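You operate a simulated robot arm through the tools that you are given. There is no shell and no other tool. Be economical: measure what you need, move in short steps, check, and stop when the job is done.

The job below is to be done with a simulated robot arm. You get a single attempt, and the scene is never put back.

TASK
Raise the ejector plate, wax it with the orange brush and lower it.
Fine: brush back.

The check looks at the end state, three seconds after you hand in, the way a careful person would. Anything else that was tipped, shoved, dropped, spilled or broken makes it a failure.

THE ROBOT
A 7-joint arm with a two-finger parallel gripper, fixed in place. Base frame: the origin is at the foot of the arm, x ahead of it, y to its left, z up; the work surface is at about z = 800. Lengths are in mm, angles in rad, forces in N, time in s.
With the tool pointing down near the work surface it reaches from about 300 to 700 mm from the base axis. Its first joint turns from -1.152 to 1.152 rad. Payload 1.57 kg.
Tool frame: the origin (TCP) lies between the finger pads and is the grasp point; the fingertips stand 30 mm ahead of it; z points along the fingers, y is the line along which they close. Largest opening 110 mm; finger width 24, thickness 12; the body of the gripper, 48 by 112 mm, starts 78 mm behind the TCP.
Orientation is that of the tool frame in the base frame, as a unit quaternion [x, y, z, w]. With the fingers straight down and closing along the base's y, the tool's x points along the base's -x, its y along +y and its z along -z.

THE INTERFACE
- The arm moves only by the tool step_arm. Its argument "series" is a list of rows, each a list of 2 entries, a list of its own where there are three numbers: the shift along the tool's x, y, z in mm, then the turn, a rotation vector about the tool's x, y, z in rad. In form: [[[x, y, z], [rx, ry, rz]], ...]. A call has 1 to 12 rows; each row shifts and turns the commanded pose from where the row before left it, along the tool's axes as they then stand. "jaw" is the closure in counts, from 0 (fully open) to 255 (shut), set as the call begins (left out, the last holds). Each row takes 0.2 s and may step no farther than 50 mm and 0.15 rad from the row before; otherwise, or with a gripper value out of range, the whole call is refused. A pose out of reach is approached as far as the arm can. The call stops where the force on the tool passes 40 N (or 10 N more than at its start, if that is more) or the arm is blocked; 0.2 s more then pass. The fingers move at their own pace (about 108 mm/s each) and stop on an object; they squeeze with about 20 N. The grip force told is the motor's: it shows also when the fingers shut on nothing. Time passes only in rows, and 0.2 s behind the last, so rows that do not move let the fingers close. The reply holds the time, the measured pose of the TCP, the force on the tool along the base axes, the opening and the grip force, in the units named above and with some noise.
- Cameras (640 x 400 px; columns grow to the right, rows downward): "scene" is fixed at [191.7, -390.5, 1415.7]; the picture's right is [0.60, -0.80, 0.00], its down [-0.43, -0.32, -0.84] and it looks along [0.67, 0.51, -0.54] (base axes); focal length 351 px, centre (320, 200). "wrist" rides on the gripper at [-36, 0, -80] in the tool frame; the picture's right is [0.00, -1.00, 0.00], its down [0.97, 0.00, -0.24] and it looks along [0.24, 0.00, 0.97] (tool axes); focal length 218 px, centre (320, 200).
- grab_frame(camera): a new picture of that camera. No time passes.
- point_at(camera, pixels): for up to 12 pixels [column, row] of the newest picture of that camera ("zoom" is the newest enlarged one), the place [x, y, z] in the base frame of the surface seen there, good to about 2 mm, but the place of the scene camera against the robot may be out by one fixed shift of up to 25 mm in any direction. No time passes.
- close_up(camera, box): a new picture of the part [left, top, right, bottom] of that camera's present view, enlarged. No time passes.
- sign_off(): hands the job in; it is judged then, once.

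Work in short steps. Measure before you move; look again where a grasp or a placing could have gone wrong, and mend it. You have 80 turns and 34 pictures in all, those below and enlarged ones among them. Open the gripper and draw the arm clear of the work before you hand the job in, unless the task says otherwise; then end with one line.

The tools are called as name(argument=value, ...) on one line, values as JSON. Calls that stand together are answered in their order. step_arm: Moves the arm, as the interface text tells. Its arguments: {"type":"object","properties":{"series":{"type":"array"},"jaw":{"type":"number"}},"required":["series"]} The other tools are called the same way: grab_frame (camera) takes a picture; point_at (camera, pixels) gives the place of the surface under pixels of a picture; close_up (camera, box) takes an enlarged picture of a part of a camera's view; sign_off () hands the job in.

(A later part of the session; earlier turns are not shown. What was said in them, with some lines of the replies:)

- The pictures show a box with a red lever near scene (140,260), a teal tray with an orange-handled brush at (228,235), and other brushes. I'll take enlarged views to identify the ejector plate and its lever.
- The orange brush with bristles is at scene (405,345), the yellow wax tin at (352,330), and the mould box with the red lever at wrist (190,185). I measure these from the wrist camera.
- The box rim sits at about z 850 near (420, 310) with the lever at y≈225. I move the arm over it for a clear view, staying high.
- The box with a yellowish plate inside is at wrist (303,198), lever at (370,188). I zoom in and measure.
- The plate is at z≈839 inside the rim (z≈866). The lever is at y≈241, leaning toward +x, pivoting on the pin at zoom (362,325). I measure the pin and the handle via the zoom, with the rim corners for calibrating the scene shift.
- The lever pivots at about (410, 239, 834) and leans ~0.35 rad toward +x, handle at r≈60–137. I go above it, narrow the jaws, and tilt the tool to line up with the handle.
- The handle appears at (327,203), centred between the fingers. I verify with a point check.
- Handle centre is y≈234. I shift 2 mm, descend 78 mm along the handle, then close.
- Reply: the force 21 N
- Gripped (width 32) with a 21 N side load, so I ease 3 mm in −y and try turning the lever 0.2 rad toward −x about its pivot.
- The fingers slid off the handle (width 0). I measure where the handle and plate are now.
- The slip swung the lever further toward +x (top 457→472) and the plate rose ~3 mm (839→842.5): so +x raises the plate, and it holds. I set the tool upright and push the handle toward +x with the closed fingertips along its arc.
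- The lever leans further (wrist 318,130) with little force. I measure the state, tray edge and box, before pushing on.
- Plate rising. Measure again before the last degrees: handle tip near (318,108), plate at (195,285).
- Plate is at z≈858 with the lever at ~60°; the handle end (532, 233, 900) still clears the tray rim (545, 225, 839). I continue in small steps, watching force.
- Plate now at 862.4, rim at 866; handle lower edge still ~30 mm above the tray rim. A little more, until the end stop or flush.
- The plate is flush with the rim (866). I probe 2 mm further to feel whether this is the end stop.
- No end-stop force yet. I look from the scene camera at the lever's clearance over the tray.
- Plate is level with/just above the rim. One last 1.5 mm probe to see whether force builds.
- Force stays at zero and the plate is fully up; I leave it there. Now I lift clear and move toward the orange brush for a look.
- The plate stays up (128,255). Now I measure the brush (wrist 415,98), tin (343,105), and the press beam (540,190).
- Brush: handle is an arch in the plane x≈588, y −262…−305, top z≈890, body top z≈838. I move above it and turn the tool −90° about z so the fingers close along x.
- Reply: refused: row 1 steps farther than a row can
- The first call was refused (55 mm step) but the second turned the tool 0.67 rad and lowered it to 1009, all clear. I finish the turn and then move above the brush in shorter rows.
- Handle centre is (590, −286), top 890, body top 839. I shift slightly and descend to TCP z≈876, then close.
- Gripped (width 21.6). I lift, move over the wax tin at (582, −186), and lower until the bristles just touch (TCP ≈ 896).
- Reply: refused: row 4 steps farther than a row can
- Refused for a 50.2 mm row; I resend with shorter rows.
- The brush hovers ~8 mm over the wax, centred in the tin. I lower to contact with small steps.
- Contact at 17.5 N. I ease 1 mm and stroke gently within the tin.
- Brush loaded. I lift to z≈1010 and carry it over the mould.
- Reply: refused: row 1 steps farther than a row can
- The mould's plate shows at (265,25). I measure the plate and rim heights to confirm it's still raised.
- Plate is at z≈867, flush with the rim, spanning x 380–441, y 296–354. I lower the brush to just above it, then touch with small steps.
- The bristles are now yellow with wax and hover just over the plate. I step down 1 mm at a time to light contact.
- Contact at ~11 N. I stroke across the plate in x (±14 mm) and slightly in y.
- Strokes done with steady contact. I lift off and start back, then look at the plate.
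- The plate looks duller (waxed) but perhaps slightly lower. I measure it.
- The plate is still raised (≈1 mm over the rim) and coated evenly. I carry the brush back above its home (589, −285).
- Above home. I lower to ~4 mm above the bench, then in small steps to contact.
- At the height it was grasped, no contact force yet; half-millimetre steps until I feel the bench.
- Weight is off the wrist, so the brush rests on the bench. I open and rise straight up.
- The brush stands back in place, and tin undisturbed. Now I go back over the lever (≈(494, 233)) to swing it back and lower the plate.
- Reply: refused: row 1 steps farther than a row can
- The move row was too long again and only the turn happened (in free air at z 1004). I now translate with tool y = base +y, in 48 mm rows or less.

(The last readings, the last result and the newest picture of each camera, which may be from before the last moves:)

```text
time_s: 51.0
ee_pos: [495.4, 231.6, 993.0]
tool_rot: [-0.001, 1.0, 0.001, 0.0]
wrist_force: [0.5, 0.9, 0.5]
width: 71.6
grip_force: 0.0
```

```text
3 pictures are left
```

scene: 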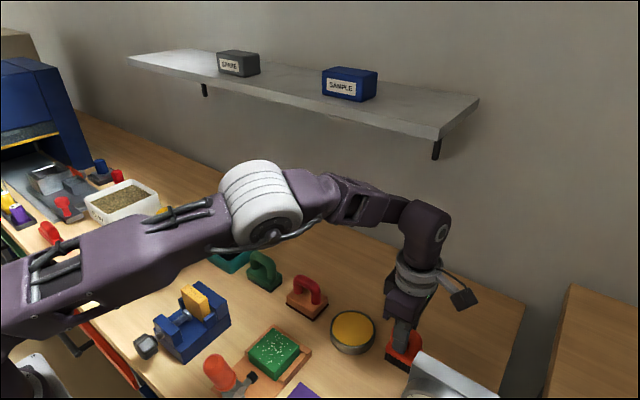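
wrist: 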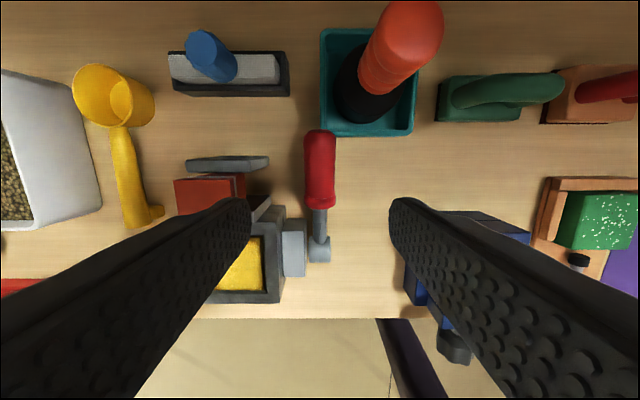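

The plate at (243,265) looks bright and waxed. I measure the handle, tall brush, and rack clearances.

point_at(camera="wrist", pixels=[[320, 138], [320, 165], [320, 198], [318, 225], [320, 248], [306, 170], [334, 170], [395, 70], [415, 15], [243, 265], [262, 205], [365, 90]])

```text
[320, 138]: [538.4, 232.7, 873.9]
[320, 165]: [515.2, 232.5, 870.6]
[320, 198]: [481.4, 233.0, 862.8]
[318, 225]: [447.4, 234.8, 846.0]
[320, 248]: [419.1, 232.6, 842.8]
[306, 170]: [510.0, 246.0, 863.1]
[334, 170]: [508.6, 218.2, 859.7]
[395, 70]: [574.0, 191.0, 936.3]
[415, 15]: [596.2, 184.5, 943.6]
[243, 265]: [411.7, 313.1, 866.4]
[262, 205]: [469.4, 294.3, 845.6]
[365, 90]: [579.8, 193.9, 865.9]
```

Tall brush top (574,191,936) leaves ~20 mm clearance, rack at y≥294. I narrow the jaws to ~55 mm, descend around the handle at (488, 233, 849), then close.

step_arm(series=[[[7, 1, 20], [0, 0, 0]], [[0, 0, 40], [0, 0, 0]], [[0, 0, 40], [0, 0, 0]], [[0, 0, 25], [0, 0, 0]], [[0, 0, 19], [0, 0, 0]], [[0, 0, 0], [0, 0, 0]]], jaw=125)

step_arm(series=[[[0, 0, 0], [0, 0, 0]], [[0, 0, 0], [0, 0, 0]]], jaw=255)

```text
time_s: 52.4
ee_pos: [488.3, 234.5, 849.7]
tool_rot: [-0.001, 1.0, 0.0, 0.0]
wrist_force: [0.5, -0.3, 0.3]
width: 56.0
grip_force: 0.1
```

```text
time_s: 53.0
ee_pos: [488.4, 233.9, 849.4]
tool_rot: [0.0, 1.0, -0.001, 0.0]
wrist_force: [0.8, -7.4, -2.2]
width: 31.7
grip_force: 40.5
```

Gripped (31.7 mm). I raise the handle along its arc from ~80° to ~50°, tool upright.

step_arm(series=[[[1, -1, -6], [0, 0, 0]], [[2.3, 0, -6], [0, 0, 0]], [[2.7, 0, -6.4], [0, 0, 0]], [[3.2, 0, -6.3], [0, 0, 0]], [[3.8, 0, -5.8], [0, 0, 0]], [[4.2, 0, -5.6], [0, 0, 0]], [[0, 0, 0], [0, 0, 0]]])

```text
time_s: 54.6
ee_pos: [471.6, 232.3, 885.2]
tool_rot: [-0.001, 1.0, 0.0, 0.002]
wrist_force: [13.5, -6.4, -9.7]
width: 31.8
grip_force: 40.4
```

Still holding, with moderate friction load. Continue to ~20°.

step_arm(series=[[[4.7, 0, -5.1], [0, 0, 0]], [[5.1, 0, -4.7], [0, 0, 0]], [[5.5, 0, -4.2], [0, 0, 0]], [[5.9, 0, -3.8], [0, 0, 0]], [[6.2, 0, -3.2], [0, 0, 0]], [[6.5, 0, -2.7], [0, 0, 0]], [[0, 0, 0], [0, 0, 0]]])

```text
time_s: 56.2
ee_pos: [438.0, 233.0, 909.6]
tool_rot: [0.0, 1.0, -0.001, 0.0]
wrist_force: [19.3, -5.2, 4.6]
width: 31.7
grip_force: 40.2
```

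Lever is back to ~20°. I press 2 mm more toward −x to seat it against its stop, reading the force.

step_arm(series=[[[1.5, 0, -0.4], [0, 0, 0]], [[1, 0, -0.2], [0, 0, 0]], [[0, 0, 0], [0, 0, 0]]])

close_up(camera="wrist", box=[80, 80, 400, 380])

```text
time_s: 57.0
ee_pos: [435.2, 233.5, 911.2]
tool_rot: [0.0, 1.0, 0.001, 0.001]
wrist_force: [21.8, -3.6, 9.6]
width: 31.8
grip_force: 40.2
```

```text
1.33 times, centred on (240, 230) of wrist
```

zoom: 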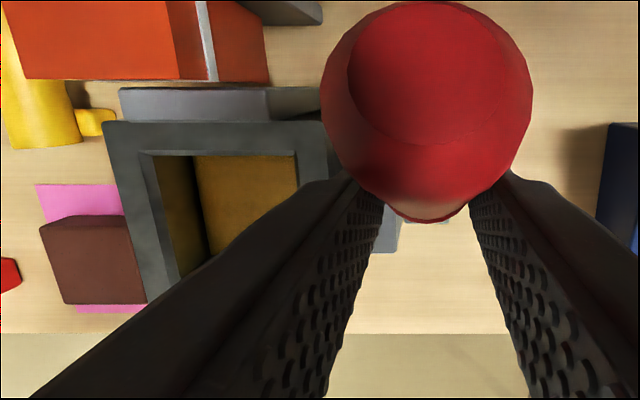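

point_at(camera="zoom", pixels=[[250, 190], [230, 175], [280, 175], [310, 150], [130, 180], [430, 60], [430, 120]])

```text
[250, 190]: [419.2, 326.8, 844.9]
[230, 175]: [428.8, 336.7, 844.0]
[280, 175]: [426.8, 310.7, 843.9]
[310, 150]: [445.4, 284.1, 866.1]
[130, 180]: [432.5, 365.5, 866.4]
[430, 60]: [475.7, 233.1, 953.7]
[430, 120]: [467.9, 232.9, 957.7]
```

The plate is at 844 (originally 839) and the handle at ~26°: the grip is slipping. I release, go over to the handle's +x side and push it home with closed fingers.

step_arm(series=[[[0, 0, 0], [0, 0, 0]], [[0, 0, 0], [0, 0, 0]], [[0, 0, -40], [0, 0, 0]], [[0, 0, -45], [0, 0, 0]], [[0, 0, -25], [0, 0, 0]], [[-40, 0, 0], [0, 0, 0]], [[-35, 0, 0], [0, 0, 0]]], jaw=100)

step_arm(series=[[[0, 0, 0], [0, 0, 0]], [[0, 0, 0], [0, 0, 0]], [[0, 0, 40], [0, 0, 0]], [[0, 0, 30], [0, 0, 0]], [[0, 0, 0], [0, 0, 0]]], jaw=255)

```text
time_s: 58.6
ee_pos: [508.9, 233.7, 1019.4]
tool_rot: [0.0, 1.0, 0.0, 0.001]
wrist_force: [0.2, -0.3, -0.2]
width: 66.9
grip_force: 0.2
```

```text
time_s: 59.8
ee_pos: [509.0, 232.5, 947.8]
tool_rot: [0.0, 1.0, -0.001, 0.0]
wrist_force: [-0.3, -0.5, 0.6]
width: 0.1
grip_force: 20.2
```

Now beside the handle on its +x side with fingers shut. I push toward −x to x≈485.

step_arm(series=[[[8, 0, 0], [0, 0, 0]], [[6, 0, 0], [0, 0, 0]], [[5, 0, 0], [0, 0, 0]], [[3, 0, 0], [0, 0, 0]], [[2, 0, 0], [0, 0, 0]], [[0, 0, 0], [0, 0, 0]]])

```text
time_s: 61.2
ee_pos: [484.9, 233.3, 949.3]
tool_rot: [0.001, 1.0, 0.0, -0.001]
wrist_force: [1.4, 0.9, -0.1]
width: 0.1
grip_force: 20.1
```

step_arm(series=[[[2, 0, 0], [0, 0, 0]], [[2, 0, 0], [0, 0, 0]], [[0, 0, 0], [0, 0, 0]]])

```text
time_s: 62.0
ee_pos: [481.7, 233.4, 951.0]
tool_rot: [0.0, 1.0, 0.0, -0.001]
wrist_force: [0.9, 0.3, 0.7]
width: 0.0
grip_force: 19.6
```

Little force yet; I continue in 1.5 mm steps until the stop is felt.

step_arm(series=[[[1.5, 0, 0], [0, 0, 0]], [[1.5, 0, 0], [0, 0, 0]], [[0, 0, 0], [0, 0, 0]]])

```text
time_s: 62.8
ee_pos: [479.3, 233.2, 950.9]
tool_rot: [0.0, 1.0, 0.0, -0.001]
wrist_force: [4.0, 0.2, 1.0]
width: 0.0
grip_force: 19.8
```

step_arm(series=[[[1, 0, 0], [0, 0, 0]], [[1, 0, 0], [0, 0, 0]], [[0, 0, 0], [0, 0, 0]]])

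```text
time_s: 63.6
ee_pos: [477.8, 233.9, 951.4]
tool_rot: [0.0, 1.0, 0.001, 0.002]
wrist_force: [22.4, 1.8, -1.1]
width: 0.2
grip_force: 20.1
```

The stop is reached (22 N). I back off, rise, open, and look from above.

step_arm(series=[[[-10, 0, 0], [0, 0, 0]], [[-15, 0, 0], [0, 0, 0]], [[0, 0, -45], [0, 0, 0]], [[0, 0, -45], [0, 0, 0]], [[0, 0, -45], [0, 0, 0]], [[0, 0, -45], [0, 0, 0]], [[20, 30, 0], [0, 0, 0]], [[20, 30, 0], [0, 0, 0]], [[0, 0, 0], [0, 0, 0]]])

step_arm(series=[[[0, 0, 0], [0, 0, 0]], [[0, 0, 0], [0, 0, 0]], [[0, 0, 0], [0, 0, 0]]], jaw=0)

grab_frame(camera="wrist")

```text
time_s: 65.6
ee_pos: [462.4, 293.7, 1131.2]
tool_rot: [0.0, 1.0, 0.0, -0.001]
wrist_force: [0.0, 0.0, -0.3]
width: 0.0
grip_force: 19.4
```

```text
time_s: 66.4
ee_pos: [462.9, 292.8, 1130.5]
tool_rot: [0.0, 1.0, 0.0, 0.0]
wrist_force: [0.7, -0.3, -0.5]
width: 110.0
grip_force: 0.1
```

```text
1 pictures are left
```

wrist: 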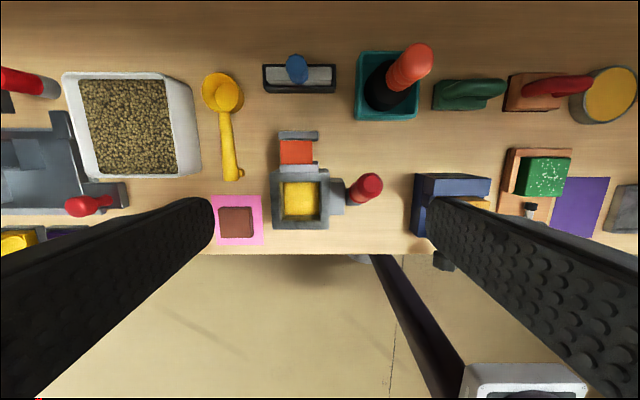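

point_at(camera="wrist", pixels=[[300, 198], [290, 190], [310, 208], [276, 198], [325, 198], [370, 185], [366, 188]])

```text
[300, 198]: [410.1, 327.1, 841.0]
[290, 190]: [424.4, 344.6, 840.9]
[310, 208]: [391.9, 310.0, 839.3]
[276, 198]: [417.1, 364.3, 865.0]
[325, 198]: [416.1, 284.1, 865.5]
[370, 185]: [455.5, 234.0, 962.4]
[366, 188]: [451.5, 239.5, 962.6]
```

The plate is down at z≈840 (839 at the start), the lever is back at (455, 234, 962), and the plate is bright yellow with wax. The box hasn't moved, and the arm is clear with the gripper open, so I hand in.

sign_off()

```text
The job is handed in.
```

I raised the ejector plate, waxed it with the orange brush and lowered it again; the brush is back in its place, and I saw nothing else disturbed.
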